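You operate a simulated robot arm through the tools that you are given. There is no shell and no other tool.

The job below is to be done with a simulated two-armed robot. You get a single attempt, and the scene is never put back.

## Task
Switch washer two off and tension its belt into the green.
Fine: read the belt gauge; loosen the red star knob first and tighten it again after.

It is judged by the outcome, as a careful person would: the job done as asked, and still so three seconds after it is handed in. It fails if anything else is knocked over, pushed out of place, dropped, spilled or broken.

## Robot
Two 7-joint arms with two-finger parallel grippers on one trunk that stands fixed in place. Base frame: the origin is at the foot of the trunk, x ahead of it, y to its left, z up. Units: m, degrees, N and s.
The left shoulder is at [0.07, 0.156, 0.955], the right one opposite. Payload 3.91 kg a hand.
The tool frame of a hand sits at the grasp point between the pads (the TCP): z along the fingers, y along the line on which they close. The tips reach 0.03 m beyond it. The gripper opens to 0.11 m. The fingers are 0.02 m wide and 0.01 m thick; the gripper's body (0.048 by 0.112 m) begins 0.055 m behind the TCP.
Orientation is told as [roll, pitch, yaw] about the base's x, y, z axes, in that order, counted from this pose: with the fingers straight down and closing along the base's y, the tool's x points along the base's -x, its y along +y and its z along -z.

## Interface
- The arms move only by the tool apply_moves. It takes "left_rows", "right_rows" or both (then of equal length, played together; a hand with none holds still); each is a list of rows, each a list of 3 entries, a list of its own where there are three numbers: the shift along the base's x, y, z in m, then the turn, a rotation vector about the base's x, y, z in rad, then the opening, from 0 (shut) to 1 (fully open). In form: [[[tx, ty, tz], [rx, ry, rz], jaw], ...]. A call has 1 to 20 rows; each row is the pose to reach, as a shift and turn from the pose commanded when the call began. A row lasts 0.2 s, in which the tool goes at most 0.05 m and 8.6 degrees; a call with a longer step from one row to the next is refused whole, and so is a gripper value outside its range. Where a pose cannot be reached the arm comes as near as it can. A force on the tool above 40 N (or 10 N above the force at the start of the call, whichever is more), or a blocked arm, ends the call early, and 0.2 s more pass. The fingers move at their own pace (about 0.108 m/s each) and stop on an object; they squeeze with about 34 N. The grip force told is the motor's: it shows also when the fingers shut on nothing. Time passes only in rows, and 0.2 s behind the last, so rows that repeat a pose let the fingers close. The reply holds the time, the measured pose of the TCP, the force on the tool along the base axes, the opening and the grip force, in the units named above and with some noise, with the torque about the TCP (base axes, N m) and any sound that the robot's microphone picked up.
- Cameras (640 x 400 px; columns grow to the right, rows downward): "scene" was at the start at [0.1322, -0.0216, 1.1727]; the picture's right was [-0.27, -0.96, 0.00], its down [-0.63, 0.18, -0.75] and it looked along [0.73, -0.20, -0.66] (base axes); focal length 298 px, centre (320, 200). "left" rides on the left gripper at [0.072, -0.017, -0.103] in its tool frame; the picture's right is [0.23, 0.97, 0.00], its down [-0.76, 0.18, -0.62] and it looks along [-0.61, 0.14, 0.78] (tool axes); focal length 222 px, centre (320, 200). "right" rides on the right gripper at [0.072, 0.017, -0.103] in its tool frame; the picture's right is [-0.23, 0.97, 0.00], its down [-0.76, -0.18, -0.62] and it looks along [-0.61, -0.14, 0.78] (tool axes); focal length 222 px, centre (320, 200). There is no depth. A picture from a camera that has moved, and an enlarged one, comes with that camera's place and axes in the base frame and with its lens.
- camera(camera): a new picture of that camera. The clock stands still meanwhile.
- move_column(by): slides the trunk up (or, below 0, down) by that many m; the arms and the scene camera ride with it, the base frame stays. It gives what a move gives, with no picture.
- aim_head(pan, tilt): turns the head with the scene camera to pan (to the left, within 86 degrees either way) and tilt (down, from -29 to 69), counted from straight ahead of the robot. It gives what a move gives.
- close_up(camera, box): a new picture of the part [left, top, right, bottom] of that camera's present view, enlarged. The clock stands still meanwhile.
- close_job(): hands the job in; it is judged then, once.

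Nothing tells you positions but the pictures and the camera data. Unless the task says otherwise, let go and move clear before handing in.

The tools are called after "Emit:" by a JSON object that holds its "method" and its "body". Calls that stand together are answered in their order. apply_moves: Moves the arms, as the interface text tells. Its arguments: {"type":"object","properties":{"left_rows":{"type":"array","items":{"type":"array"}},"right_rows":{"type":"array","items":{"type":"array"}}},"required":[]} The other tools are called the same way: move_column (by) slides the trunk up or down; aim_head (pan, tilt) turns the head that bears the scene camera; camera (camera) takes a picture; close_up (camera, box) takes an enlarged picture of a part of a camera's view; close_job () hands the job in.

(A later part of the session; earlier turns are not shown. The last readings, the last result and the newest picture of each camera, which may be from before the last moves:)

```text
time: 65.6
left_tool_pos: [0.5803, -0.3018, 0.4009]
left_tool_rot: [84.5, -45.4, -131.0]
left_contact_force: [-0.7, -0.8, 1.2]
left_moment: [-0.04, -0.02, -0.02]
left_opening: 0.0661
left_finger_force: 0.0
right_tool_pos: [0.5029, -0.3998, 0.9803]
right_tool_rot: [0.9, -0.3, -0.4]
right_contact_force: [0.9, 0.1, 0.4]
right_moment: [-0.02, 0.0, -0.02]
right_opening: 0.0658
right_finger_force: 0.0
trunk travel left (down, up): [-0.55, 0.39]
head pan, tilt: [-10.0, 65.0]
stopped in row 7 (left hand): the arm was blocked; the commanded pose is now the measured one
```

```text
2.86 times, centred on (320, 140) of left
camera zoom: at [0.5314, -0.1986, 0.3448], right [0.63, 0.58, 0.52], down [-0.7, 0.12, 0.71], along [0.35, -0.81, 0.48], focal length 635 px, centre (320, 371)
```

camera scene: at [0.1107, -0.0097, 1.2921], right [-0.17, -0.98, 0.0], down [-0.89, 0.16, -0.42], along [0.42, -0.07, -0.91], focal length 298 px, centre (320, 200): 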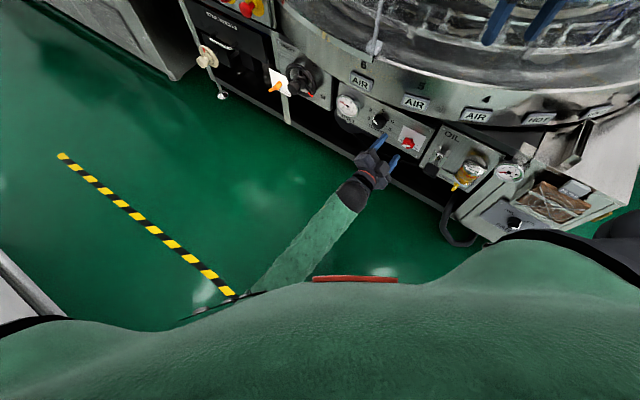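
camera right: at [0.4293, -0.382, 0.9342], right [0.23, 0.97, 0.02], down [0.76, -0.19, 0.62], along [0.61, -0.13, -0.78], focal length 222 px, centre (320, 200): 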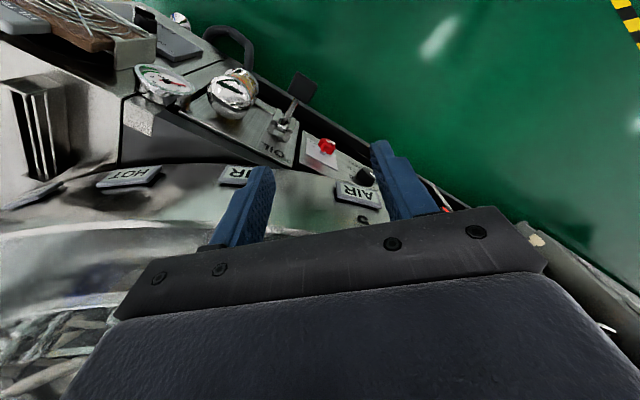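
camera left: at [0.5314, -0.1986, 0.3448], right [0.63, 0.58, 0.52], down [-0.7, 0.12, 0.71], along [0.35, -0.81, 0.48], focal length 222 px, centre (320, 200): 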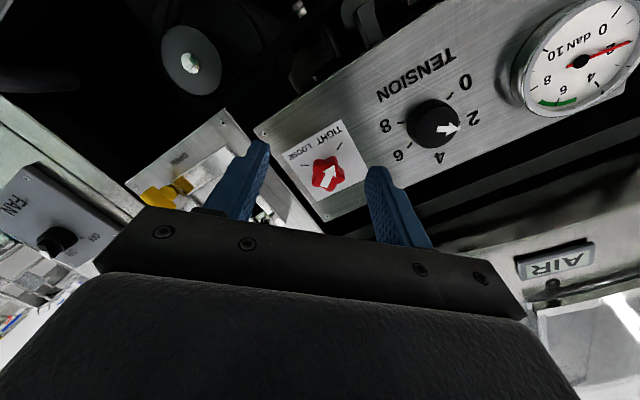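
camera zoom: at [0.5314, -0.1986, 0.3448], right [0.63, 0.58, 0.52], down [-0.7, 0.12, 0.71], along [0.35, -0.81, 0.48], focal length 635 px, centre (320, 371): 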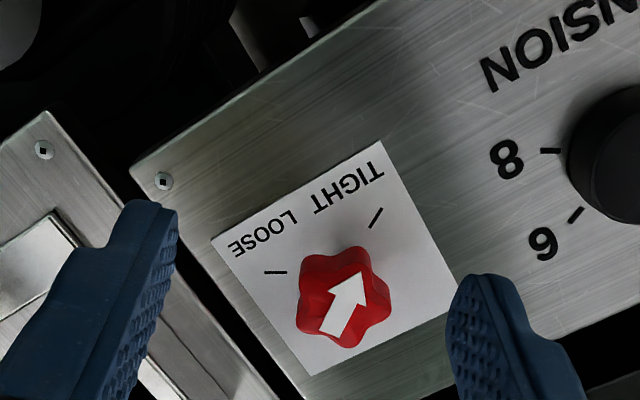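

Blocked again in the same way: the left elbow sits low in front of the robot's own trunk, so the left arm can't cross this far to the right. The right arm is better placed for these knobs, and the left hand can be the gauge camera. I'll take the left hand back to its good gauge-viewing spot first.

Emit:
{"method": "apply_moves", "body": {"left_rows": [[[-0.01, 0.03, 0.012], [0, 0, 0], 0.4], [[-0.02, 0.065, 0.028], [0, 0, 0], 0.4], [[-0.02, 0.1, 0.045], [-0.0926, 0.0926, 0], 0.4], [[-0.015, 0.135, 0.06], [-0.1851, 0.1851, 0], 0.4], [[-0.01, 0.17, 0.08], [-0.2777, 0.2777, 0], 0.4], [[-0.005, 0.205, 0.1], [-0.3703, 0.3703, 0], 0.4], [[0.0, 0.24, 0.12], [-0.4628, 0.4628, 0], 0.4], [[0.0, 0.275, 0.135], [-0.5554, 0.5554, 0], 0.4], [[0.0, 0.302, 0.149], [-0.5554, 0.5554, 0], 0.4]]}}

Emit:
{"method": "camera", "body": {"camera": "left"}}

Emit:
{"method": "aim_head", "body": {"pan": -30, "tilt": 45}}

Emit:
{"method": "camera", "body": {"camera": "scene"}}

```text
time: 67.6
left_tool_pos: [0.5806, -0.0006, 0.5521]
left_tool_rot: [-15.9, -87.1, -31.7]
left_contact_force: [-0.4, 0.5, 0.4]
left_moment: [0.01, 0.01, 0.01]
left_opening: 0.044
left_finger_force: 0.0
right_tool_pos: [0.5006, -0.3992, 0.9796]
right_tool_rot: [0.8, -0.3, -0.4]
right_contact_force: [0.0, 0.3, 0.3]
right_moment: [-0.01, -0.01, -0.01]
right_opening: 0.0661
right_finger_force: 0.1
trunk travel left (down, up): [-0.55, 0.39]
head pan, tilt: [-10.0, 65.0]
```

```text
taken
camera left: at [0.4944, 0.0646, 0.4838], right [0.71, 0.66, -0.24], down [-0.26, 0.56, 0.79], along [0.66, -0.5, 0.57], focal length 222 px, centre (320, 200)
```

left: 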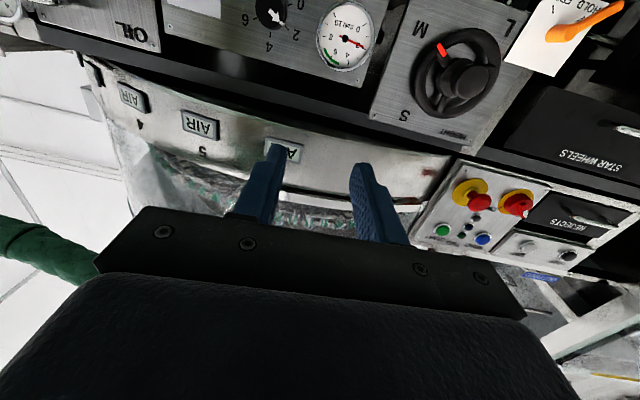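

```text
time: 68.4
left_tool_pos: [0.5802, -0.0025, 0.5517]
left_tool_rot: [-14.5, -87.2, -33.1]
left_contact_force: [-0.2, 0.3, 0.1]
left_moment: [0.01, -0.03, -0.02]
left_opening: 0.044
left_finger_force: 0.1
right_tool_pos: [0.5026, -0.3993, 0.9802]
right_tool_rot: [0.8, -0.4, -0.3]
right_contact_force: [-0.1, -0.1, 0.1]
right_moment: [-0.03, 0.0, 0.01]
right_opening: 0.0659
right_finger_force: 0.0
trunk travel left (down, up): [-0.55, 0.39]
head pan, tilt: [-30.0, 45.0]
```

```text
taken
camera scene: at [0.1213, -0.0394, 1.317], right [-0.5, -0.87, 0.0], down [-0.61, 0.35, -0.71], along [0.61, -0.35, -0.71], focal length 298 px, centre (320, 200)
```

scene: 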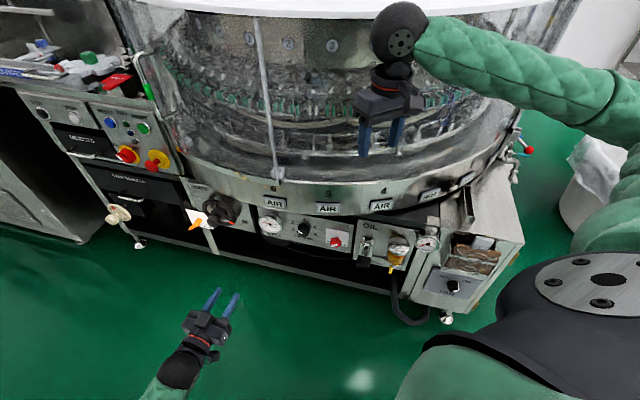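

The left hand is a good gauge viewer there. I'll lower it slightly for a more central view and bring the right hand down and back in stages, watching for any contact.

Emit:
{"method": "apply_moves", "body": {"left_rows": [[[0.004, -0.004, -0.018], [0, 0, 0], 0.3], [[0.008, -0.008, -0.036], [0, 0, 0], 0.3], [[0.012, -0.012, -0.054], [0, 0, 0], 0.3], [[0.016, -0.016, -0.072], [0, 0, 0], 0.3], [[0.02, -0.02, -0.09], [0, 0, 0], 0.3], [[0.02, -0.02, -0.09], [0, 0, 0], 0.3], [[0.02, -0.02, -0.09], [0, 0, 0], 0.3]], "right_rows": [[[0, 0.002, -0.03], [0, 0, 0], 0.6], [[0, 0.004, -0.065], [0, 0, 0], 0.6], [[0, 0.006, -0.1], [0, 0, 0], 0.6], [[0, 0.008, -0.135], [0, 0, 0], 0.6], [[0, 0.01, -0.17], [0, 0, 0], 0.6], [[0, 0.012, -0.205], [0, 0, 0], 0.6], [[0, 0.014, -0.23], [0, 0, 0], 0.6]]}}

Emit:
{"method": "camera", "body": {"camera": "scene"}}

Emit:
{"method": "camera", "body": {"camera": "left"}}

```text
time: 70.0
left_tool_pos: [0.5996, -0.0227, 0.4617]
left_tool_rot: [-14.3, -87.2, -33.3]
left_contact_force: [0.1, -1.0, 0.6]
left_moment: [0.0, 0.02, -0.01]
left_opening: 0.0334
left_finger_force: 0.0
right_tool_pos: [0.5019, -0.3848, 0.7488]
right_tool_rot: [1.0, -0.2, -0.4]
right_contact_force: [0.5, -0.2, -0.1]
right_moment: [0.05, 0.02, -0.02]
right_opening: 0.066
right_finger_force: 0.0
trunk travel left (down, up): [-0.55, 0.39]
head pan, tilt: [-30.0, 45.0]
```

```text
taken
camera scene: at [0.1216, -0.0399, 1.3171], right [-0.5, -0.87, 0.0], down [-0.61, 0.35, -0.71], along [0.61, -0.35, -0.71], focal length 298 px, centre (320, 200)
```

scene: 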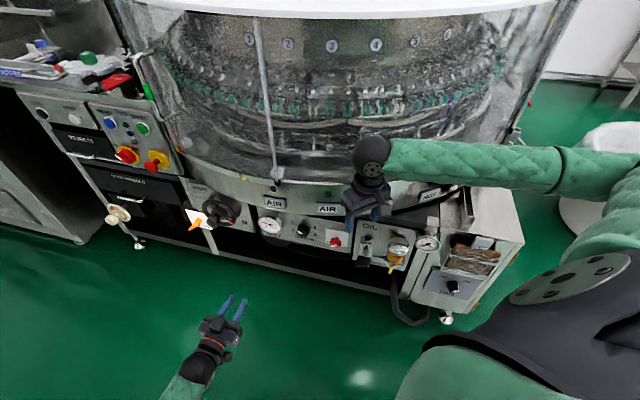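

```text
taken
camera left: at [0.5148, 0.0443, 0.3939], right [0.71, 0.66, -0.24], down [-0.26, 0.56, 0.79], along [0.66, -0.5, 0.57], focal length 222 px, centre (320, 200)
```

left: 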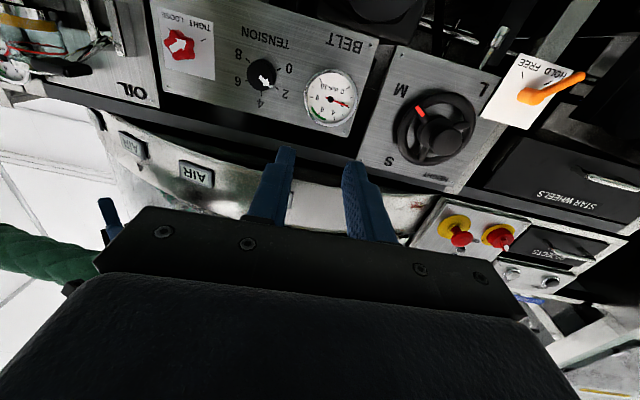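

The left camera now sees the star knob, tension knob and gauge together. Next I'll bring the right hand back and down to about (0.42, -0.30, 0.60).

Emit:
{"method": "apply_moves", "body": {"right_rows": [[[-0.016, 0.017, -0.03], [0, 0, 0], 0.6], [[-0.033, 0.034, -0.06], [0, 0, 0], 0.6], [[-0.049, 0.051, -0.09], [0, 0, 0], 0.6], [[-0.066, 0.068, -0.12], [0, 0, 0], 0.6], [[-0.082, 0.085, -0.149], [0, 0, 0], 0.6]]}}

Emit:
{"method": "camera", "body": {"camera": "scene"}}

```text
time: 71.2
left_tool_pos: [0.5997, -0.0222, 0.4623]
left_tool_rot: [-14.3, -87.2, -33.3]
left_contact_force: [-0.1, -0.4, 0.2]
left_moment: [0.02, 0.03, 0.01]
left_opening: 0.0329
left_finger_force: 0.0
right_tool_pos: [0.4206, -0.3006, 0.6014]
right_tool_rot: [0.8, -0.3, -0.3]
right_contact_force: [-0.2, 0.4, -0.4]
right_moment: [0.01, -0.05, 0.02]
right_opening: 0.0663
right_finger_force: 0.1
trunk travel left (down, up): [-0.55, 0.39]
head pan, tilt: [-30.0, 45.0]
```

```text
taken
camera scene: at [0.1213, -0.0397, 1.3172], right [-0.5, -0.87, 0.0], down [-0.61, 0.35, -0.71], along [0.61, -0.35, -0.71], focal length 298 px, centre (320, 200)
```

scene: 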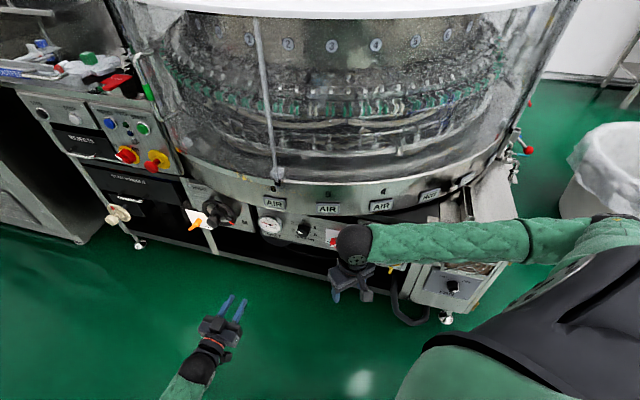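

The right hand is at (0.42, -0.30, 0.60), well clear. Now I'll begin rotating it toward horizontal in small stages and check for blocking.

Emit:
{"method": "apply_moves", "body": {"right_rows": [[[0, 0, 0], [-0.0512, -0.1235, -0.0512], 0.6], [[0, 0, 0], [-0.1023, -0.247, -0.1023], 0.6], [[0, 0, 0], [-0.1535, -0.3705, -0.1535], 0.6]]}}

Emit:
{"method": "camera", "body": {"camera": "scene"}}

```text
time: 72.0
left_tool_pos: [0.5998, -0.0213, 0.461]
left_tool_rot: [-14.3, -87.3, -33.3]
left_contact_force: [0.1, -0.3, 0.1]
left_moment: [0.02, 0.04, -0.01]
left_opening: 0.0332
left_finger_force: 0.1
right_tool_pos: [0.4192, -0.3007, 0.6029]
right_tool_rot: [-6.4, -22.1, -7.9]
right_contact_force: [0.0, 0.3, 0.4]
right_moment: [-0.03, -0.04, 0.03]
right_opening: 0.0657
right_finger_force: 0.1
trunk travel left (down, up): [-0.55, 0.39]
head pan, tilt: [-30.0, 45.0]
```

```text
taken
camera scene: at [0.1211, -0.0395, 1.3172], right [-0.5, -0.87, 0.0], down [-0.61, 0.35, -0.71], along [0.61, -0.35, -0.71], focal length 298 px, centre (320, 200)
```

scene: 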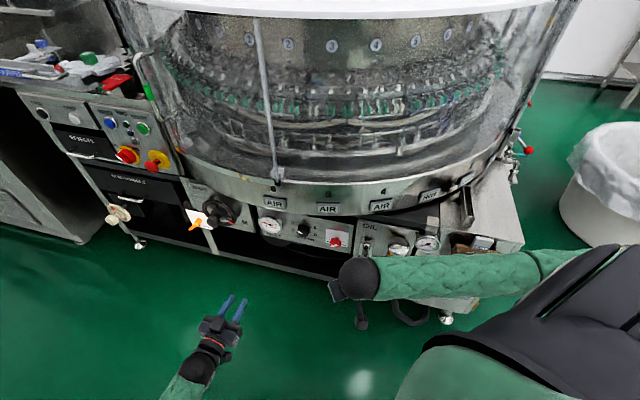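

Rotating fine. I'll continue the rotation while moving the hand forward and down toward the standoff in front of the star knob.

Emit:
{"method": "apply_moves", "body": {"right_rows": [[[0.0144, -0.0011, -0.011], [-0.0512, -0.1235, -0.0512], 0.6], [[0.0288, -0.0022, -0.022], [-0.1023, -0.247, -0.1023], 0.6], [[0.0432, -0.0033, -0.033], [-0.1535, -0.3705, -0.1535], 0.6], [[0.0576, -0.0044, -0.044], [-0.2047, -0.494, -0.2047], 0.6]]}}

Emit:
{"method": "camera", "body": {"camera": "scene"}}

```text
time: 73.0
left_tool_pos: [0.5996, -0.0206, 0.4616]
left_tool_rot: [-14.5, -87.3, -33.0]
left_contact_force: [0.5, 0.0, 0.3]
left_moment: [0.03, -0.01, 0.0]
left_opening: 0.0328
left_finger_force: 0.0
right_tool_pos: [0.4767, -0.3034, 0.5582]
right_tool_rot: [-13.8, -52.3, -15.3]
right_contact_force: [0.1, 0.8, -0.3]
right_moment: [0.03, 0.05, 0.01]
right_opening: 0.066
right_finger_force: 0.0
trunk travel left (down, up): [-0.55, 0.39]
head pan, tilt: [-30.0, 45.0]
```

```text
taken
camera scene: at [0.1211, -0.0393, 1.3173], right [-0.5, -0.87, 0.0], down [-0.61, 0.35, -0.71], along [0.61, -0.35, -0.71], focal length 298 px, centre (320, 200)
```

scene: 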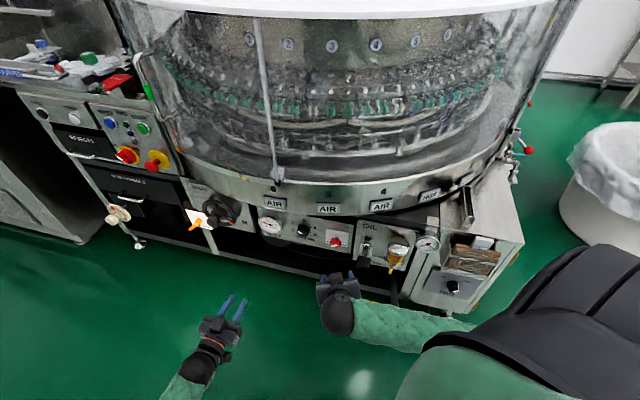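

Still free. I'll do the remaining rotation in two more stages.

Emit:
{"method": "apply_moves", "body": {"right_rows": [[[0.0144, -0.0011, -0.011], [-0.0512, -0.1235, -0.0512], 0.6], [[0.0288, -0.0022, -0.022], [-0.1023, -0.247, -0.1023], 0.6], [[0.0432, -0.0033, -0.033], [-0.1535, -0.3705, -0.1535], 0.6]]}}

Emit:
{"method": "camera", "body": {"camera": "scene"}}

```text
time: 73.8
left_tool_pos: [0.6002, -0.0211, 0.4612]
left_tool_rot: [-14.8, -87.2, -32.7]
left_contact_force: [-1.2, 0.4, -0.2]
left_moment: [-0.02, -0.03, -0.01]
left_opening: 0.033
left_finger_force: 0.1
right_tool_pos: [0.5198, -0.3092, 0.5255]
right_tool_rot: [-17.9, -75.1, -20.4]
right_contact_force: [0.1, -0.1, 0.3]
right_moment: [0.0, 0.03, -0.02]
right_opening: 0.066
right_finger_force: 0.1
trunk travel left (down, up): [-0.55, 0.39]
head pan, tilt: [-30.0, 45.0]
```

```text
taken
camera scene: at [0.1214, -0.0392, 1.3172], right [-0.5, -0.87, 0.0], down [-0.61, 0.35, -0.71], along [0.61, -0.35, -0.71], focal length 298 px, centre (320, 200)
```

scene: 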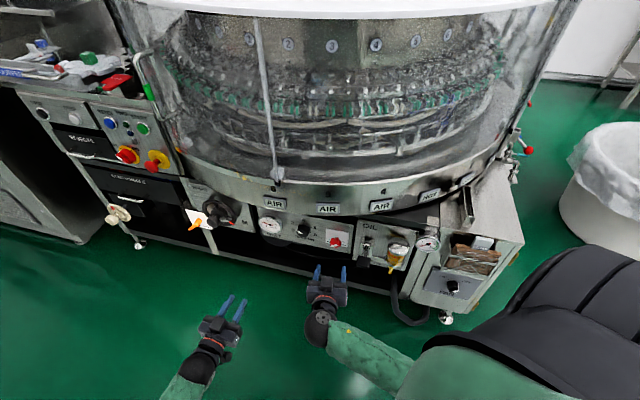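

Almost horizontal. I'll finish the last 16° and settle at the star knob's standoff, 17 cm in front of the panel plane.

Emit:
{"method": "apply_moves", "body": {"right_rows": [[[0.006, 0.002, -0.018], [-0.035, -0.0794, -0.0387], 0.6], [[0.012, 0.0035, -0.036], [-0.0699, -0.1588, -0.0774], 0.6], [[0.018, 0.005, -0.054], [-0.1048, -0.2382, -0.1161], 0.6], [[0.0235, 0.0067, -0.0705], [-0.1048, -0.2382, -0.1161], 0.6]]}}

Emit:
{"method": "camera", "body": {"camera": "scene"}}

Emit:
{"method": "camera", "body": {"camera": "right"}}

Emit:
{"method": "camera", "body": {"camera": "left"}}

```text
time: 74.8
left_tool_pos: [0.5999, -0.0218, 0.4625]
left_tool_rot: [-14.5, -87.4, -32.8]
left_contact_force: [-0.7, 0.7, 0.2]
left_moment: [0.0, 0.0, 0.03]
left_opening: 0.0329
left_finger_force: 0.0
right_tool_pos: [0.5443, -0.2993, 0.4552]
right_tool_rot: [83.8, -89.9, -128.8]
right_contact_force: [0.7, 0.1, -0.3]
right_moment: [0.02, 0.0, 0.04]
right_opening: 0.0664
right_finger_force: 0.1
trunk travel left (down, up): [-0.55, 0.39]
head pan, tilt: [-30.0, 45.0]
```

```text
taken
camera scene: at [0.1213, -0.0393, 1.3172], right [-0.5, -0.87, 0.0], down [-0.61, 0.35, -0.71], along [0.61, -0.35, -0.71], focal length 298 px, centre (320, 200)
```

scene: 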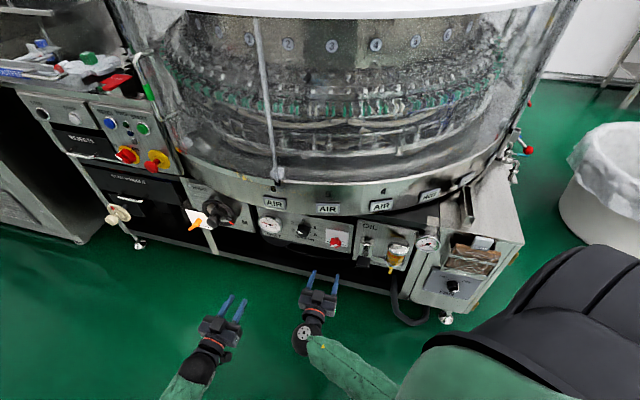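

```text
taken
camera right: at [0.4828, -0.215, 0.3817], right [0.69, 0.69, 0.23], down [-0.57, 0.31, 0.76], along [0.45, -0.65, 0.61], focal length 222 px, centre (320, 200)
```

right: 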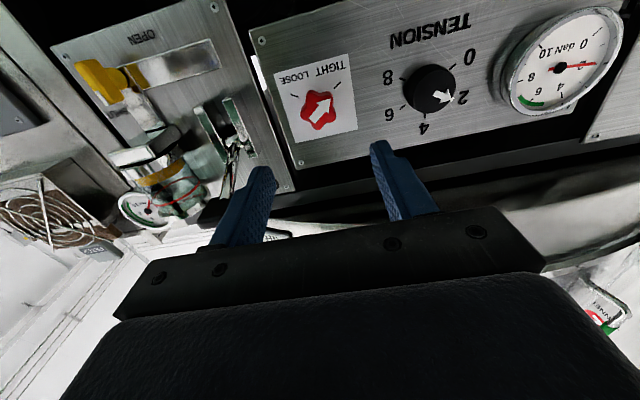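

```text
taken
camera left: at [0.5146, 0.0446, 0.394], right [0.71, 0.66, -0.24], down [-0.26, 0.56, 0.79], along [0.66, -0.5, 0.57], focal length 222 px, centre (320, 200)
```

left: 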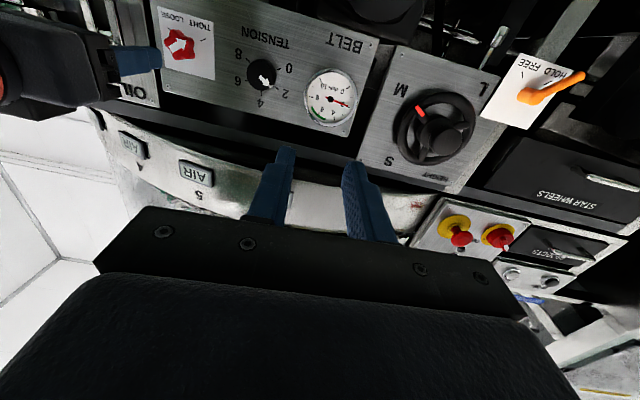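

The right hand is now horizontal at the standoff and its camera sees the star, tension knob and gauge. I'll roll it +78° here, so a 120° counter-clockwise turn ends at -42°, clear of the oil lever.

Emit:
{"method": "apply_moves", "body": {"right_rows": [[[0, 0, 0], [0.0963, -0.0963, 0], 0.6], [[0, 0, 0], [0.1925, -0.1925, 0], 0.6], [[0, 0, 0], [0.2888, -0.2888, 0], 0.6], [[0, 0, 0], [0.3851, -0.3851, 0], 0.6], [[0, 0, 0], [0.4814, -0.4814, 0], 0.6], [[0, 0, 0], [0.5776, -0.5776, 0], 0.6], [[0, 0, 0], [0.6739, -0.6739, 0], 0.6], [[0, 0, 0], [0.7702, -0.7702, 0], 0.6], [[0, 0, 0], [0.8664, -0.8664, 0], 0.6], [[0, 0, 0], [0.9627, -0.9627, 0], 0.6]]}}

Emit:
{"method": "camera", "body": {"camera": "right"}}

Emit:
{"method": "camera", "body": {"camera": "scene"}}

```text
time: 77.0
left_tool_pos: [0.5993, -0.0211, 0.463]
left_tool_rot: [-14.5, -87.3, -32.9]
left_contact_force: [-0.1, -0.5, -0.2]
left_moment: [0.03, 0.02, 0.0]
left_opening: 0.0328
left_finger_force: 0.0
right_tool_pos: [0.5442, -0.3017, 0.4544]
right_tool_rot: [90.0, -19.7, -135.0]
right_contact_force: [0.4, -0.2, 1.0]
right_moment: [-0.01, -0.03, 0.02]
right_opening: 0.066
right_finger_force: 0.1
right hand out of reach, approached as far as the arm can: row 10
trunk travel left (down, up): [-0.55, 0.39]
head pan, tilt: [-30.0, 45.0]
```

```text
taken
camera right: at [0.5233, -0.1753, 0.4461], right [0.08, 0.08, 0.99], down [-0.99, -0.11, 0.09], along [0.12, -0.99, 0.07], focal length 222 px, centre (320, 200)
```

right: 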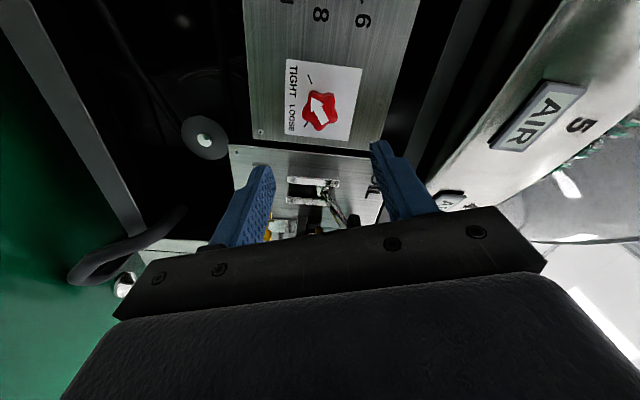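

```text
taken
camera scene: at [0.1212, -0.0394, 1.3171], right [-0.5, -0.87, 0.0], down [-0.61, 0.35, -0.71], along [0.61, -0.35, -0.71], focal length 298 px, centre (320, 200)
```

scene: 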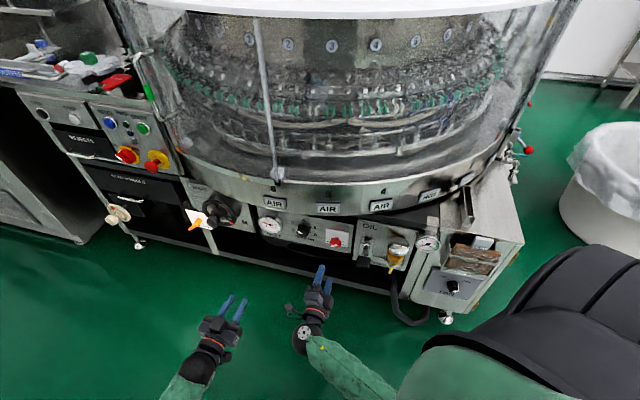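

The wrist's roll limit is about +70°, so I'll use the +42° grip alignment instead, which is another lobe/valley axis, and stroke to -78°, still clear of the lever. Rolling back to +42° now.

Emit:
{"method": "apply_moves", "body": {"right_rows": [[[0, 0, 0], [-0.0889, 0.0889, 0], 0.6], [[0, 0, 0], [-0.1777, 0.1777, 0], 0.6], [[0, 0, 0], [-0.2666, 0.2666, 0], 0.6], [[0, 0, 0], [-0.3554, 0.3554, 0], 0.6], [[0, 0, 0], [-0.4443, 0.4443, 0], 0.6]]}}

Emit:
{"method": "close_up", "body": {"camera": "right", "box": [240, 60, 400, 200]}}

```text
time: 78.2
left_tool_pos: [0.6009, -0.0221, 0.4626]
left_tool_rot: [-14.5, -87.2, -33.0]
left_contact_force: [-0.1, 0.0, -0.4]
left_moment: [0.01, 0.05, 0.01]
left_opening: 0.033
left_finger_force: 0.0
right_tool_pos: [0.5452, -0.2999, 0.4535]
right_tool_rot: [89.9, -55.8, -134.8]
right_contact_force: [0.1, -0.1, -0.1]
right_moment: [-0.01, 0.03, -0.01]
right_opening: 0.0661
right_finger_force: 0.0
trunk travel left (down, up): [-0.55, 0.39]
head pan, tilt: [-30.0, 45.0]
```

```text
2.86 times, centred on (320, 130) of right
camera zoom: at [0.5096, -0.1886, 0.4038], right [0.48, 0.48, 0.73], down [-0.85, 0.03, 0.53], along [0.23, -0.88, 0.42], focal length 635 px, centre (320, 400)
```

zoom: 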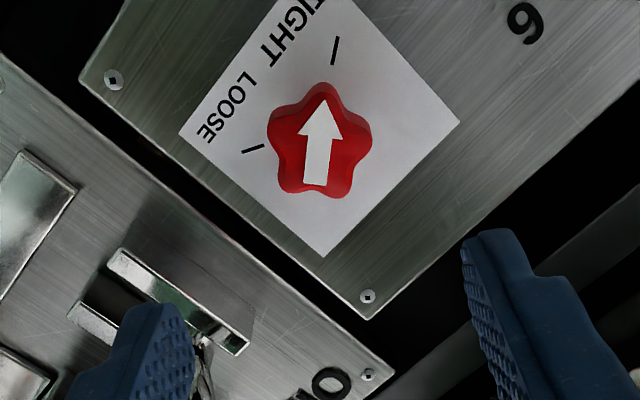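

Roll is at 34°, so 8° more gives the alignment. I'll add that while moving in to 10 cm from the panel plane, and check for blocking.

Emit:
{"method": "apply_moves", "body": {"right_rows": [[[0.008, -0.009, 0.0005], [0.0481, -0.0481, 0], 0.6], [[0.02, -0.022, 0.001], [0.0963, -0.0963, 0], 0.6], [[0.034, -0.037, 0.0015], [0.0963, -0.0963, 0], 0.6], [[0.0475, -0.052, 0.0015], [0.0963, -0.0963, 0], 0.6]]}}

Emit:
{"method": "camera", "body": {"camera": "right"}}

Emit:
{"method": "close_up", "body": {"camera": "right", "box": [250, 70, 390, 210]}}

```text
time: 79.2
left_tool_pos: [0.6005, -0.0219, 0.4626]
left_tool_rot: [-14.4, -87.1, -33.0]
left_contact_force: [0.0, 0.2, -0.5]
left_moment: [0.02, 0.01, -0.01]
left_opening: 0.0332
left_finger_force: 0.1
right_tool_pos: [0.5906, -0.3521, 0.4549]
right_tool_rot: [89.9, -47.9, -134.8]
right_contact_force: [0.4, -0.2, -0.1]
right_moment: [-0.02, 0.03, -0.05]
right_opening: 0.0661
right_finger_force: 0.1
trunk travel left (down, up): [-0.55, 0.39]
head pan, tilt: [-30.0, 45.0]
```

```text
taken
camera right: at [0.5612, -0.2364, 0.4135], right [0.4, 0.4, 0.82], down [-0.89, -0.02, 0.45], along [0.19, -0.92, 0.35], focal length 222 px, centre (320, 200)
```

right: 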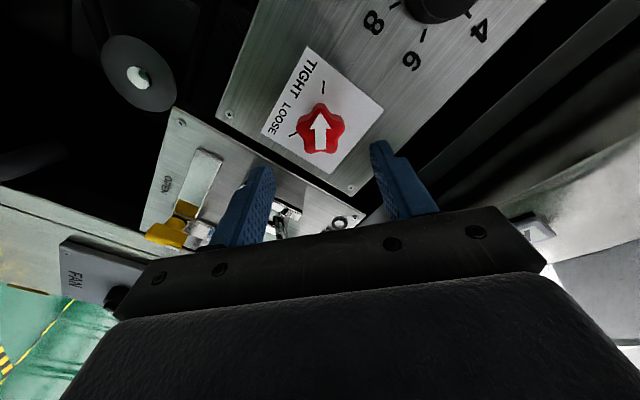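

```text
2.86 times, centred on (320, 140) of right
camera zoom: at [0.5612, -0.2364, 0.4135], right [0.4, 0.4, 0.82], down [-0.89, -0.02, 0.45], along [0.19, -0.92, 0.35], focal length 635 px, centre (320, 371)
```

zoom: 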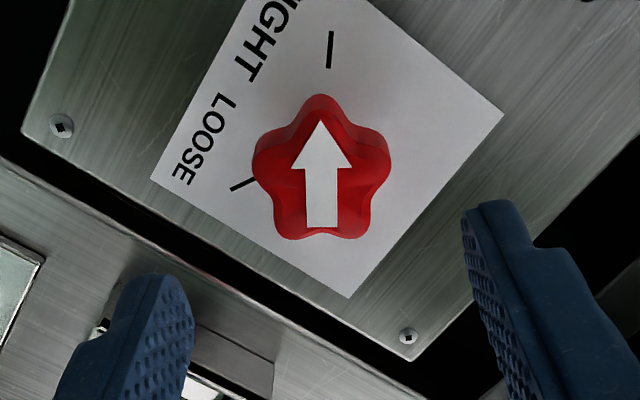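

Aligned within about 2 mm and not blocked. I'll advance to straddle the star knob.

Emit:
{"method": "apply_moves", "body": {"right_rows": [[[0.01, -0.01, 0.0005], [0, 0, 0], 0.6], [[0.02, -0.02, 0.001], [0, 0, 0], 0.6], [[0.03, -0.03, 0.001], [0, 0, 0], 0.6], [[0.04, -0.04, 0.001], [0, 0, 0], 0.6], [[0.0491, -0.0491, 0.001], [0, 0, 0], 0.6]]}}

Emit:
{"method": "close_up", "body": {"camera": "right", "box": [220, 70, 420, 230]}}

Emit:
{"method": "close_up", "body": {"camera": "left", "box": [60, 0, 260, 130]}}

```text
time: 80.4
left_tool_pos: [0.5993, -0.0227, 0.4629]
left_tool_rot: [-14.5, -87.2, -33.1]
left_contact_force: [0.2, 0.2, -0.7]
left_moment: [0.01, -0.01, -0.03]
left_opening: 0.0329
left_finger_force: 0.1
right_tool_pos: [0.6416, -0.4008, 0.4558]
right_tool_rot: [89.9, -47.9, -135.0]
right_contact_force: [-0.2, -0.4, 0.4]
right_moment: [-0.03, -0.01, -0.01]
right_opening: 0.066
right_finger_force: 0.0
trunk travel left (down, up): [-0.55, 0.39]
head pan, tilt: [-30.0, 45.0]
```

```text
2.50 times, centred on (320, 150) of right
camera zoom: at [0.6116, -0.2849, 0.415], right [0.4, 0.4, 0.82], down [-0.89, -0.01, 0.45], along [0.19, -0.91, 0.35], focal length 555 px, centre (320, 325)
```

zoom: 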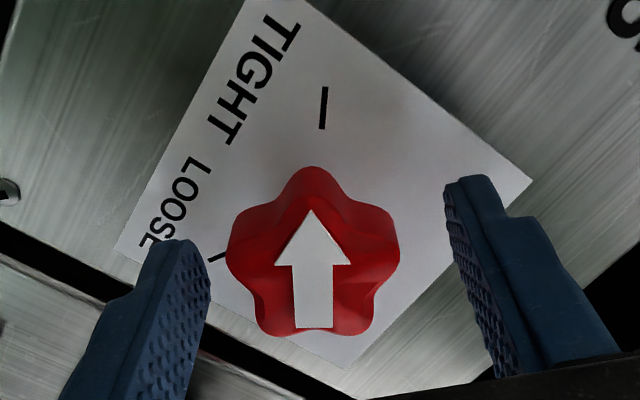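

```text
3.08 times, centred on (160, 65) of left
camera zoom: at [0.5147, 0.0446, 0.394], right [0.71, 0.66, -0.24], down [-0.26, 0.56, 0.79], along [0.66, -0.5, 0.57], focal length 684 px, centre (812, 615)
```

zoom: 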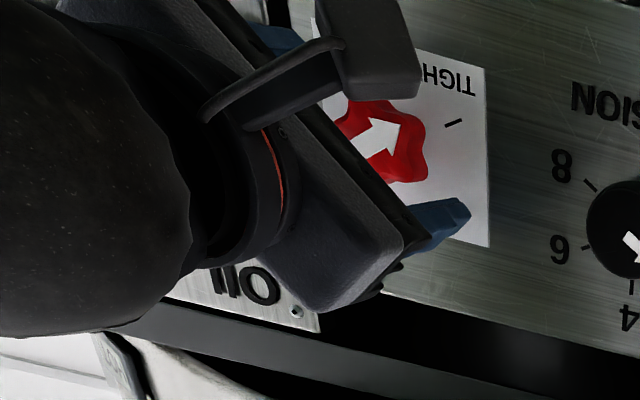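

The star sits between the fingers with no contact. Because a lobe and a valley face each other, I'll bias the hand 2 mm so both fingers touch together, then close.

Emit:
{"method": "apply_moves", "body": {"right_rows": [[[-0.0003, -0.0003, 0.002], [0, 0, 0], 0.45], [[-0.0003, -0.0003, 0.002], [0, 0, 0], 0.4], [[-0.0003, -0.0003, 0.002], [0, 0, 0], 0.0], [[-0.0003, -0.0003, 0.002], [0, 0, 0], 0.0]]}}

Emit:
{"method": "close_up", "body": {"camera": "right", "box": [220, 70, 420, 230]}}

```text
time: 81.4
left_tool_pos: [0.6003, -0.0217, 0.4619]
left_tool_rot: [-14.1, -87.2, -33.4]
left_contact_force: [1.3, 0.3, 0.1]
left_moment: [0.01, 0.0, 0.0]
left_opening: 0.0329
left_finger_force: 0.2
right_tool_pos: [0.6407, -0.4021, 0.4593]
right_tool_rot: [89.7, -48.1, -134.9]
right_contact_force: [-6.7, -6.2, -6.6]
right_moment: [-0.27, -0.19, 0.23]
right_opening: 0.0384
right_finger_force: 45.2
trunk travel left (down, up): [-0.55, 0.39]
head pan, tilt: [-30.0, 45.0]
```

```text
2.50 times, centred on (320, 150) of right
camera zoom: at [0.61, -0.286, 0.4156], right [0.4, 0.4, 0.82], down [-0.89, -0.01, 0.45], along [0.19, -0.92, 0.35], focal length 555 px, centre (320, 325)
```

zoom: 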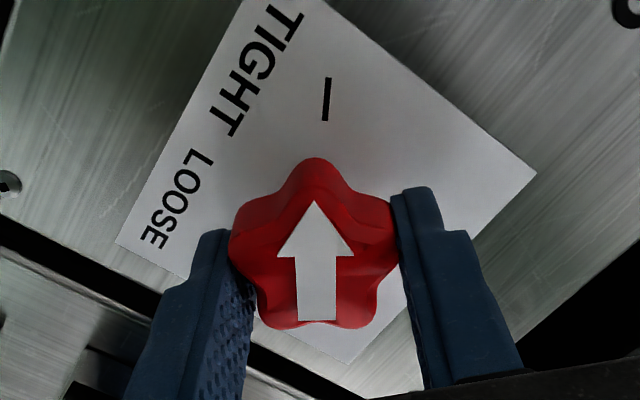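

Gripped at 38 mm opening with only about 11 N of side load. Now I'll try turning counter-clockwise 12° as a test and watch the resistance.

Emit:
{"method": "apply_moves", "body": {"right_rows": [[[-0.0002, -0.0002, -0.0003], [-0.0494, 0.0494, 0], 0.0], [[-0.0001, -0.0001, -0.0006], [-0.0987, 0.0987, 0], 0.0], [[0.0, 0.0, -0.0009], [-0.1481, 0.1481, 0], 0.0]]}}

Emit:
{"method": "close_up", "body": {"camera": "right", "box": [220, 70, 420, 230]}}

Emit:
{"method": "close_up", "body": {"camera": "left", "box": [60, 0, 360, 130]}}

```text
time: 82.2
left_tool_pos: [0.5998, -0.0222, 0.4624]
left_tool_rot: [-14.2, -87.3, -33.3]
left_contact_force: [-0.2, -0.5, 0.2]
left_moment: [-0.02, -0.01, -0.03]
left_opening: 0.0329
left_finger_force: 0.0
right_tool_pos: [0.6415, -0.4022, 0.4583]
right_tool_rot: [90.1, -59.9, -134.9]
right_contact_force: [-7.5, -5.1, 1.0]
right_moment: [0.86, 0.92, 0.03]
right_opening: 0.0382
right_finger_force: 44.9
trunk travel left (down, up): [-0.55, 0.39]
head pan, tilt: [-30.0, 45.0]
```

```text
2.50 times, centred on (320, 150) of right
camera zoom: at [0.6032, -0.2928, 0.4042], right [0.52, 0.52, 0.68], down [-0.82, 0.06, 0.57], along [0.25, -0.85, 0.45], focal length 555 px, centre (320, 325)
```

zoom: 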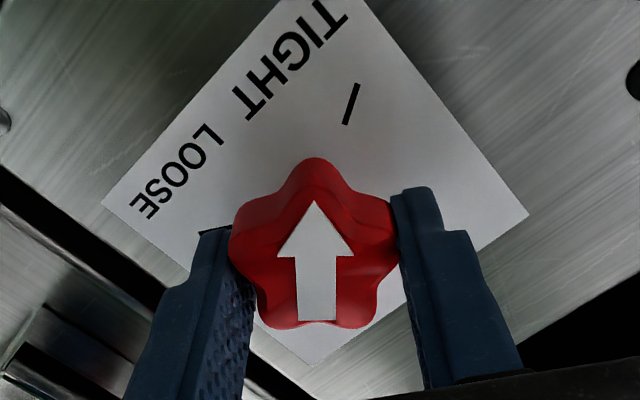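

```text
2.13 times, centred on (210, 65) of left
camera zoom: at [0.5146, 0.0446, 0.3943], right [0.71, 0.66, -0.24], down [-0.26, 0.56, 0.79], along [0.66, -0.5, 0.57], focal length 474 px, centre (555, 488)
```

zoom: 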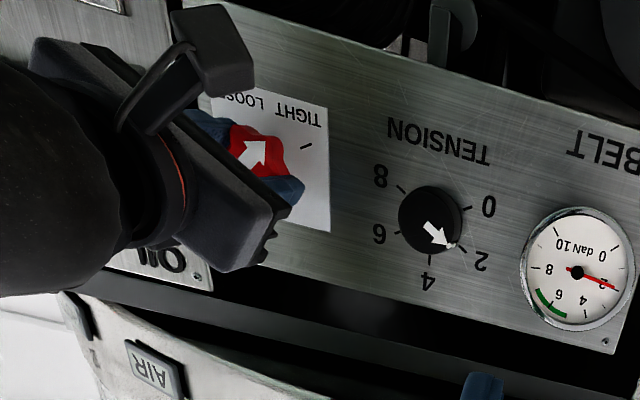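

The star knob turns freely counter-clockwise from TIGHT. I'll continue 60° more along its arc.

Emit:
{"method": "apply_moves", "body": {"right_rows": [[[-0.0001, -0.0001, -0.0004], [-0.0926, 0.0926, 0], 0.0], [[0.0, 0.0, -0.0007], [-0.1851, 0.1851, 0], 0.0], [[0.0001, 0.0001, -0.0011], [-0.2777, 0.2777, 0], 0.0], [[0.0001, 0.0001, -0.0015], [-0.3703, 0.3703, 0], 0.0], [[0.0001, 0.0001, -0.0019], [-0.4628, 0.4628, 0], 0.0], [[0.0, 0.0, -0.0023], [-0.5554, 0.5554, 0], 0.0], [[-0.0001, -0.0001, -0.0027], [-0.648, 0.648, 0], 0.0], [[-0.0002, -0.0002, -0.003], [-0.7405, 0.7405, 0], 0.0]]}}

Emit:
{"method": "close_up", "body": {"camera": "right", "box": [220, 70, 420, 230]}}

Emit:
{"method": "close_up", "body": {"camera": "left", "box": [60, 0, 360, 130]}}

```text
time: 83.9
left_tool_pos: [0.5999, -0.0241, 0.4611]
left_tool_rot: [-14.9, -87.2, -32.8]
left_contact_force: [0.6, 0.6, -0.6]
left_moment: [0.03, -0.01, -0.01]
left_opening: 0.0332
left_finger_force: 0.0
right_tool_pos: [0.6408, -0.4007, 0.455]
right_tool_rot: [-89.7, -65.8, 45.0]
right_contact_force: [18.2, 10.9, -3.9]
right_moment: [0.18, 0.17, -0.26]
right_opening: 0.0367
right_finger_force: 45.2
trunk travel left (down, up): [-0.55, 0.39]
head pan, tilt: [-30.0, 45.0]
stopped in row 8 (right hand): the force on the tool passed its limit at 42 N (the readings are from after the stop); the commanded pose is now the measured one
```

```text
2.50 times, centred on (320, 150) of right
camera zoom: at [0.5581, -0.3376, 0.3823], right [0.69, 0.7, -0.19], down [-0.34, 0.54, 0.77], along [0.64, -0.47, 0.61], focal length 555 px, centre (320, 325)
```

zoom: 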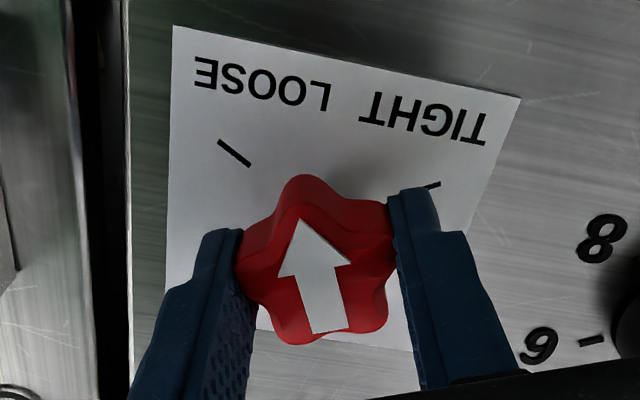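

```text
2.13 times, centred on (210, 65) of left
camera zoom: at [0.5149, 0.0431, 0.3933], right [0.71, 0.66, -0.24], down [-0.26, 0.56, 0.79], along [0.66, -0.5, 0.57], focal length 474 px, centre (555, 488)
```

zoom: 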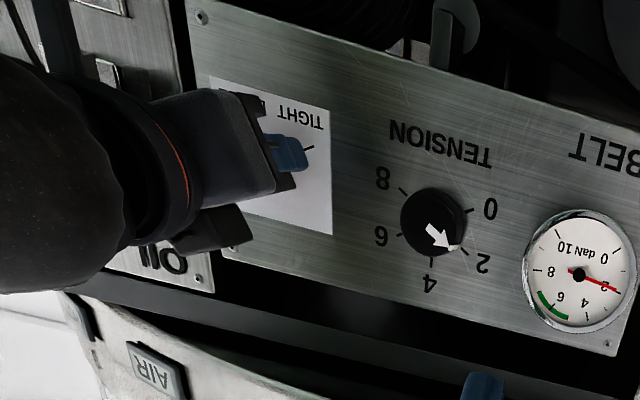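

The star has turned about 84° and the arrow is around 36° short of LOOSE; the call stopped on a 20 N side load. I'll relieve that first.

Emit:
{"method": "apply_moves", "body": {"right_rows": [[[0.0003, 0.0003, -0.0001], [0, 0, 0], 0.0], [[0.0006, 0.0005, -0.0002], [0, 0, 0], 0.0], [[0.0006, 0.0005, -0.0002], [0, 0, 0], 0.0]]}}

```text
time: 84.7
left_tool_pos: [0.6006, -0.024, 0.4606]
left_tool_rot: [-15.2, -87.2, -32.4]
left_contact_force: [0.8, 0.6, -0.1]
left_moment: [-0.03, 0.01, -0.01]
left_opening: 0.0331
left_finger_force: 0.0
right_tool_pos: [0.6424, -0.4004, 0.4551]
right_tool_rot: [-89.8, -65.6, 45.1]
right_contact_force: [23.1, 13.4, -6.3]
right_moment: [-0.73, -0.78, 0.36]
right_opening: 0.0365
right_finger_force: 45.0
trunk travel left (down, up): [-0.55, 0.39]
head pan, tilt: [-30.0, 45.0]
```

Relief had no effect and the left hand drifted 2 mm, so I'll check whether the trunk is being pushed.

Emit:
{"method": "close_up", "body": {"camera": "scene", "box": [0, 0, 640, 400]}}

Emit:
{"method": "close_up", "body": {"camera": "right", "box": [220, 70, 420, 230]}}

```text
1.00 times, centred on (320, 200) of scene (not enlarged: the box is as wide or as high as the picture)
camera zoom: at [0.1224, -0.0391, 1.317], right [-0.5, -0.87, 0.0], down [-0.61, 0.35, -0.71], along [0.61, -0.35, -0.71], focal length 298 px, centre (320, 200)
```

zoom: 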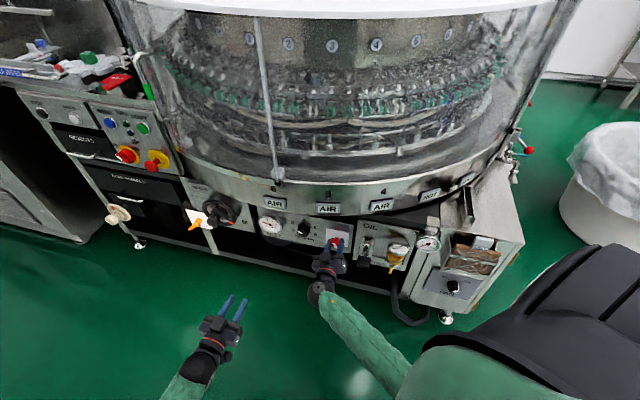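

```text
2.50 times, centred on (320, 150) of right
camera zoom: at [0.5581, -0.3376, 0.3822], right [0.69, 0.7, -0.19], down [-0.33, 0.55, 0.77], along [0.64, -0.47, 0.61], focal length 555 px, centre (320, 325)
```

zoom: 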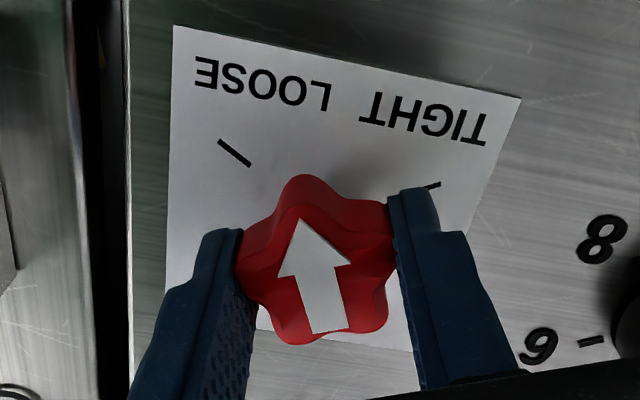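

The trunk is fine, within 1 mm. The star has shifted slightly within the fingers, so I'll open, roll back to a lobe-aligned grip at about +30°, and regrip for the last part.

Emit:
{"method": "apply_moves", "body": {"right_rows": [[[0, 0, 0], [0, 0, 0], 0.5], [[0, 0, 0], [0, 0, 0], 0.65], [[-0.0002, -0.0002, 0.0006], [0, 0, 0], 0.65], [[-0.0004, -0.0004, 0.0012], [0.0952, -0.0952, 0], 0.65], [[-0.0006, -0.0006, 0.0024], [0.1904, -0.1904, 0], 0.65], [[-0.0006, -0.0006, 0.0024], [0.2856, -0.2856, 0], 0.65], [[-0.0006, -0.0006, 0.0024], [0.3808, -0.3808, 0], 0.65], [[-0.0006, -0.0006, 0.0024], [0.476, -0.476, 0], 0.65], [[-0.0006, -0.0006, 0.0024], [0.5712, -0.5712, 0], 0.65], [[-0.0006, -0.0006, 0.0024], [0.6664, -0.6664, 0], 0.65]]}}

Emit:
{"method": "close_up", "body": {"camera": "right", "box": [220, 70, 420, 230]}}

Emit:
{"method": "close_up", "body": {"camera": "left", "box": [60, 0, 360, 130]}}

```text
time: 86.9
left_tool_pos: [0.5994, -0.0231, 0.4619]
left_tool_rot: [-14.5, -87.3, -33.3]
left_contact_force: [0.1, 0.6, -0.6]
left_moment: [0.01, 0.03, -0.01]
left_opening: 0.0332
left_finger_force: 0.0
right_tool_pos: [0.6395, -0.4014, 0.4575]
right_tool_rot: [90.0, -60.2, -135.0]
right_contact_force: [-0.4, 0.2, 0.4]
right_moment: [-0.03, -0.03, 0.0]
right_opening: 0.0715
right_finger_force: 0.1
trunk travel left (down, up): [-0.55, 0.39]
head pan, tilt: [-30.0, 45.0]
```

```text
2.50 times, centred on (320, 150) of right
camera zoom: at [0.6028, -0.293, 0.4029], right [0.52, 0.52, 0.68], down [-0.82, 0.06, 0.57], along [0.25, -0.85, 0.46], focal length 555 px, centre (320, 325)
```

zoom: 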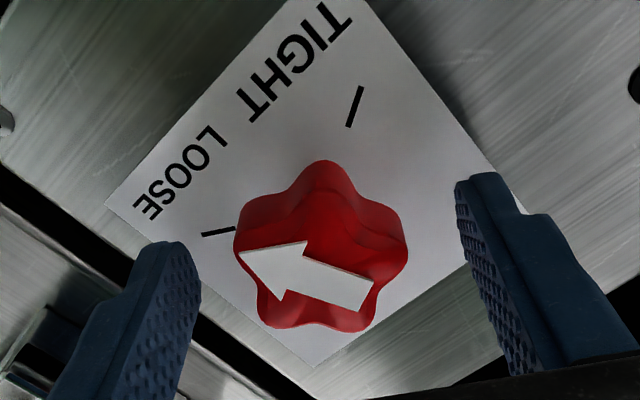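

```text
2.13 times, centred on (210, 65) of left
camera zoom: at [0.5145, 0.0436, 0.394], right [0.71, 0.66, -0.24], down [-0.26, 0.56, 0.79], along [0.66, -0.5, 0.57], focal length 474 px, centre (555, 488)
```

zoom: 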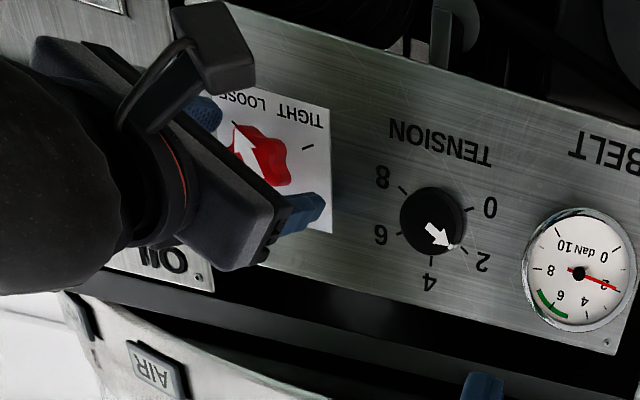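

The arrow is at about 157°, roughly 35° short of the LOOSE mark, and the jaws are again aligned with a lobe. I'll close and turn the remaining amount.

Emit:
{"method": "apply_moves", "body": {"right_rows": [[[0, 0, 0], [0, 0, 0], 0.4], [[0, 0, 0], [0, 0, 0], 0.0], [[0, 0, 0], [0, 0, 0], 0.0]]}}

```text
time: 87.7
left_tool_pos: [0.6, -0.0221, 0.4624]
left_tool_rot: [-14.4, -87.3, -33.2]
left_contact_force: [-0.5, 0.1, 0.4]
left_moment: [0.02, 0.02, -0.01]
left_opening: 0.0332
left_finger_force: 0.1
right_tool_pos: [0.641, -0.4017, 0.4567]
right_tool_rot: [90.0, -60.3, -134.9]
right_contact_force: [4.6, 1.6, 2.3]
right_moment: [0.43, 0.38, -0.19]
right_opening: 0.0384
right_finger_force: 44.9
trunk travel left (down, up): [-0.55, 0.39]
head pan, tilt: [-30.0, 45.0]
```

Balanced grip with only about 5 N. Turning counter-clockwise 38° now.

Emit:
{"method": "apply_moves", "body": {"right_rows": [[[0.0001, 0.0001, -0.0003], [-0.0781, 0.0781, 0], 0.0], [[0.0001, 0.0001, -0.0006], [-0.1563, 0.1563, 0], 0.0], [[0.0002, 0.0002, -0.0009], [-0.2344, 0.2344, 0], 0.0], [[0.0002, 0.0002, -0.0013], [-0.3126, 0.3126, 0], 0.0], [[0.0003, 0.0003, -0.0016], [-0.3907, 0.3907, 0], 0.0], [[0.0003, 0.0003, -0.0019], [-0.4689, 0.4689, 0], 0.0]]}}

Emit:
{"method": "close_up", "body": {"camera": "right", "box": [220, 70, 420, 230]}}

```text
time: 89.1
left_tool_pos: [0.6001, -0.0225, 0.4618]
left_tool_rot: [-15.1, -87.2, -32.6]
left_contact_force: [1.0, -0.3, -0.8]
left_moment: [0.02, 0.0, -0.01]
left_opening: 0.0331
left_finger_force: 0.1
right_tool_pos: [0.6418, -0.3999, 0.4577]
right_tool_rot: [-90.3, -81.6, 45.4]
right_contact_force: [25.9, 9.8, 13.5]
right_moment: [0.08, -0.65, -0.12]
right_opening: 0.0386
right_finger_force: 45.3
trunk travel left (down, up): [-0.55, 0.39]
head pan, tilt: [-30.0, 45.0]
```

```text
2.50 times, centred on (320, 150) of right
camera zoom: at [0.573, -0.323, 0.3831], right [0.7, 0.71, 0.08], down [-0.49, 0.39, 0.78], along [0.52, -0.59, 0.62], focal length 555 px, centre (320, 325)
```

zoom: 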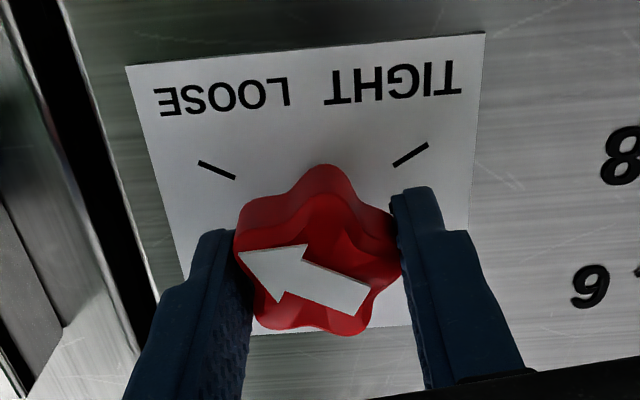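

The arrow is now at LOOSE, and the opposing torque of about 0.5 N·m says it reached its stop. I'll release, back out and check.

Emit:
{"method": "apply_moves", "body": {"right_rows": [[[0, 0, 0], [0, 0, 0], 0.4], [[0, 0, 0], [0, 0, 0], 0.65], [[-0.0003, -0.0003, 0], [0, 0, 0], 0.65], [[-0.01, 0.01, 0], [0, 0, 0], 0.65], [[-0.025, 0.025, 0], [0, 0, 0], 0.65], [[-0.045, 0.045, 0], [0, 0, 0], 0.65], [[-0.065, 0.065, 0], [0, 0, 0], 0.65], [[-0.085, 0.085, 0], [0, 0, 0], 0.65]]}}

Emit:
{"method": "camera", "body": {"camera": "right"}}

Emit:
{"method": "close_up", "body": {"camera": "left", "box": [130, 0, 390, 130]}}

```text
time: 90.9
left_tool_pos: [0.6007, -0.0242, 0.4631]
left_tool_rot: [-14.3, -87.3, -33.4]
left_contact_force: [0.0, 0.2, -0.3]
left_moment: [-0.02, 0.0, 0.0]
left_opening: 0.0332
left_finger_force: 0.0
right_tool_pos: [0.5563, -0.3162, 0.4561]
right_tool_rot: [-89.7, -81.6, 44.8]
right_contact_force: [-0.5, 0.5, -0.7]
right_moment: [0.05, 0.01, 0.03]
right_opening: 0.0715
right_finger_force: 0.0
trunk travel left (down, up): [-0.55, 0.39]
head pan, tilt: [-30.0, 45.0]
```

```text
taken
camera right: at [0.4872, -0.2386, 0.3823], right [0.7, 0.71, 0.08], down [-0.49, 0.39, 0.78], along [0.52, -0.59, 0.62], focal length 222 px, centre (320, 200)
```

right: 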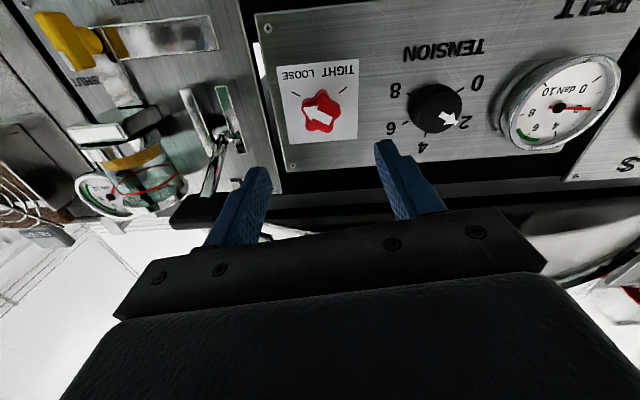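

```text
2.46 times, centred on (260, 65) of left
camera zoom: at [0.5145, 0.0437, 0.3942], right [0.71, 0.66, -0.24], down [-0.26, 0.56, 0.79], along [0.66, -0.5, 0.57], focal length 547 px, centre (468, 532)
```

zoom: 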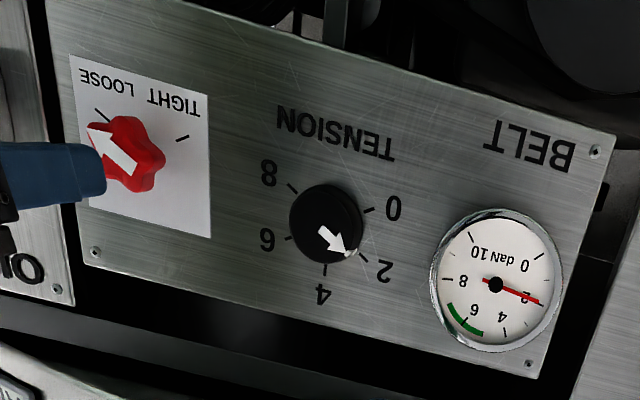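

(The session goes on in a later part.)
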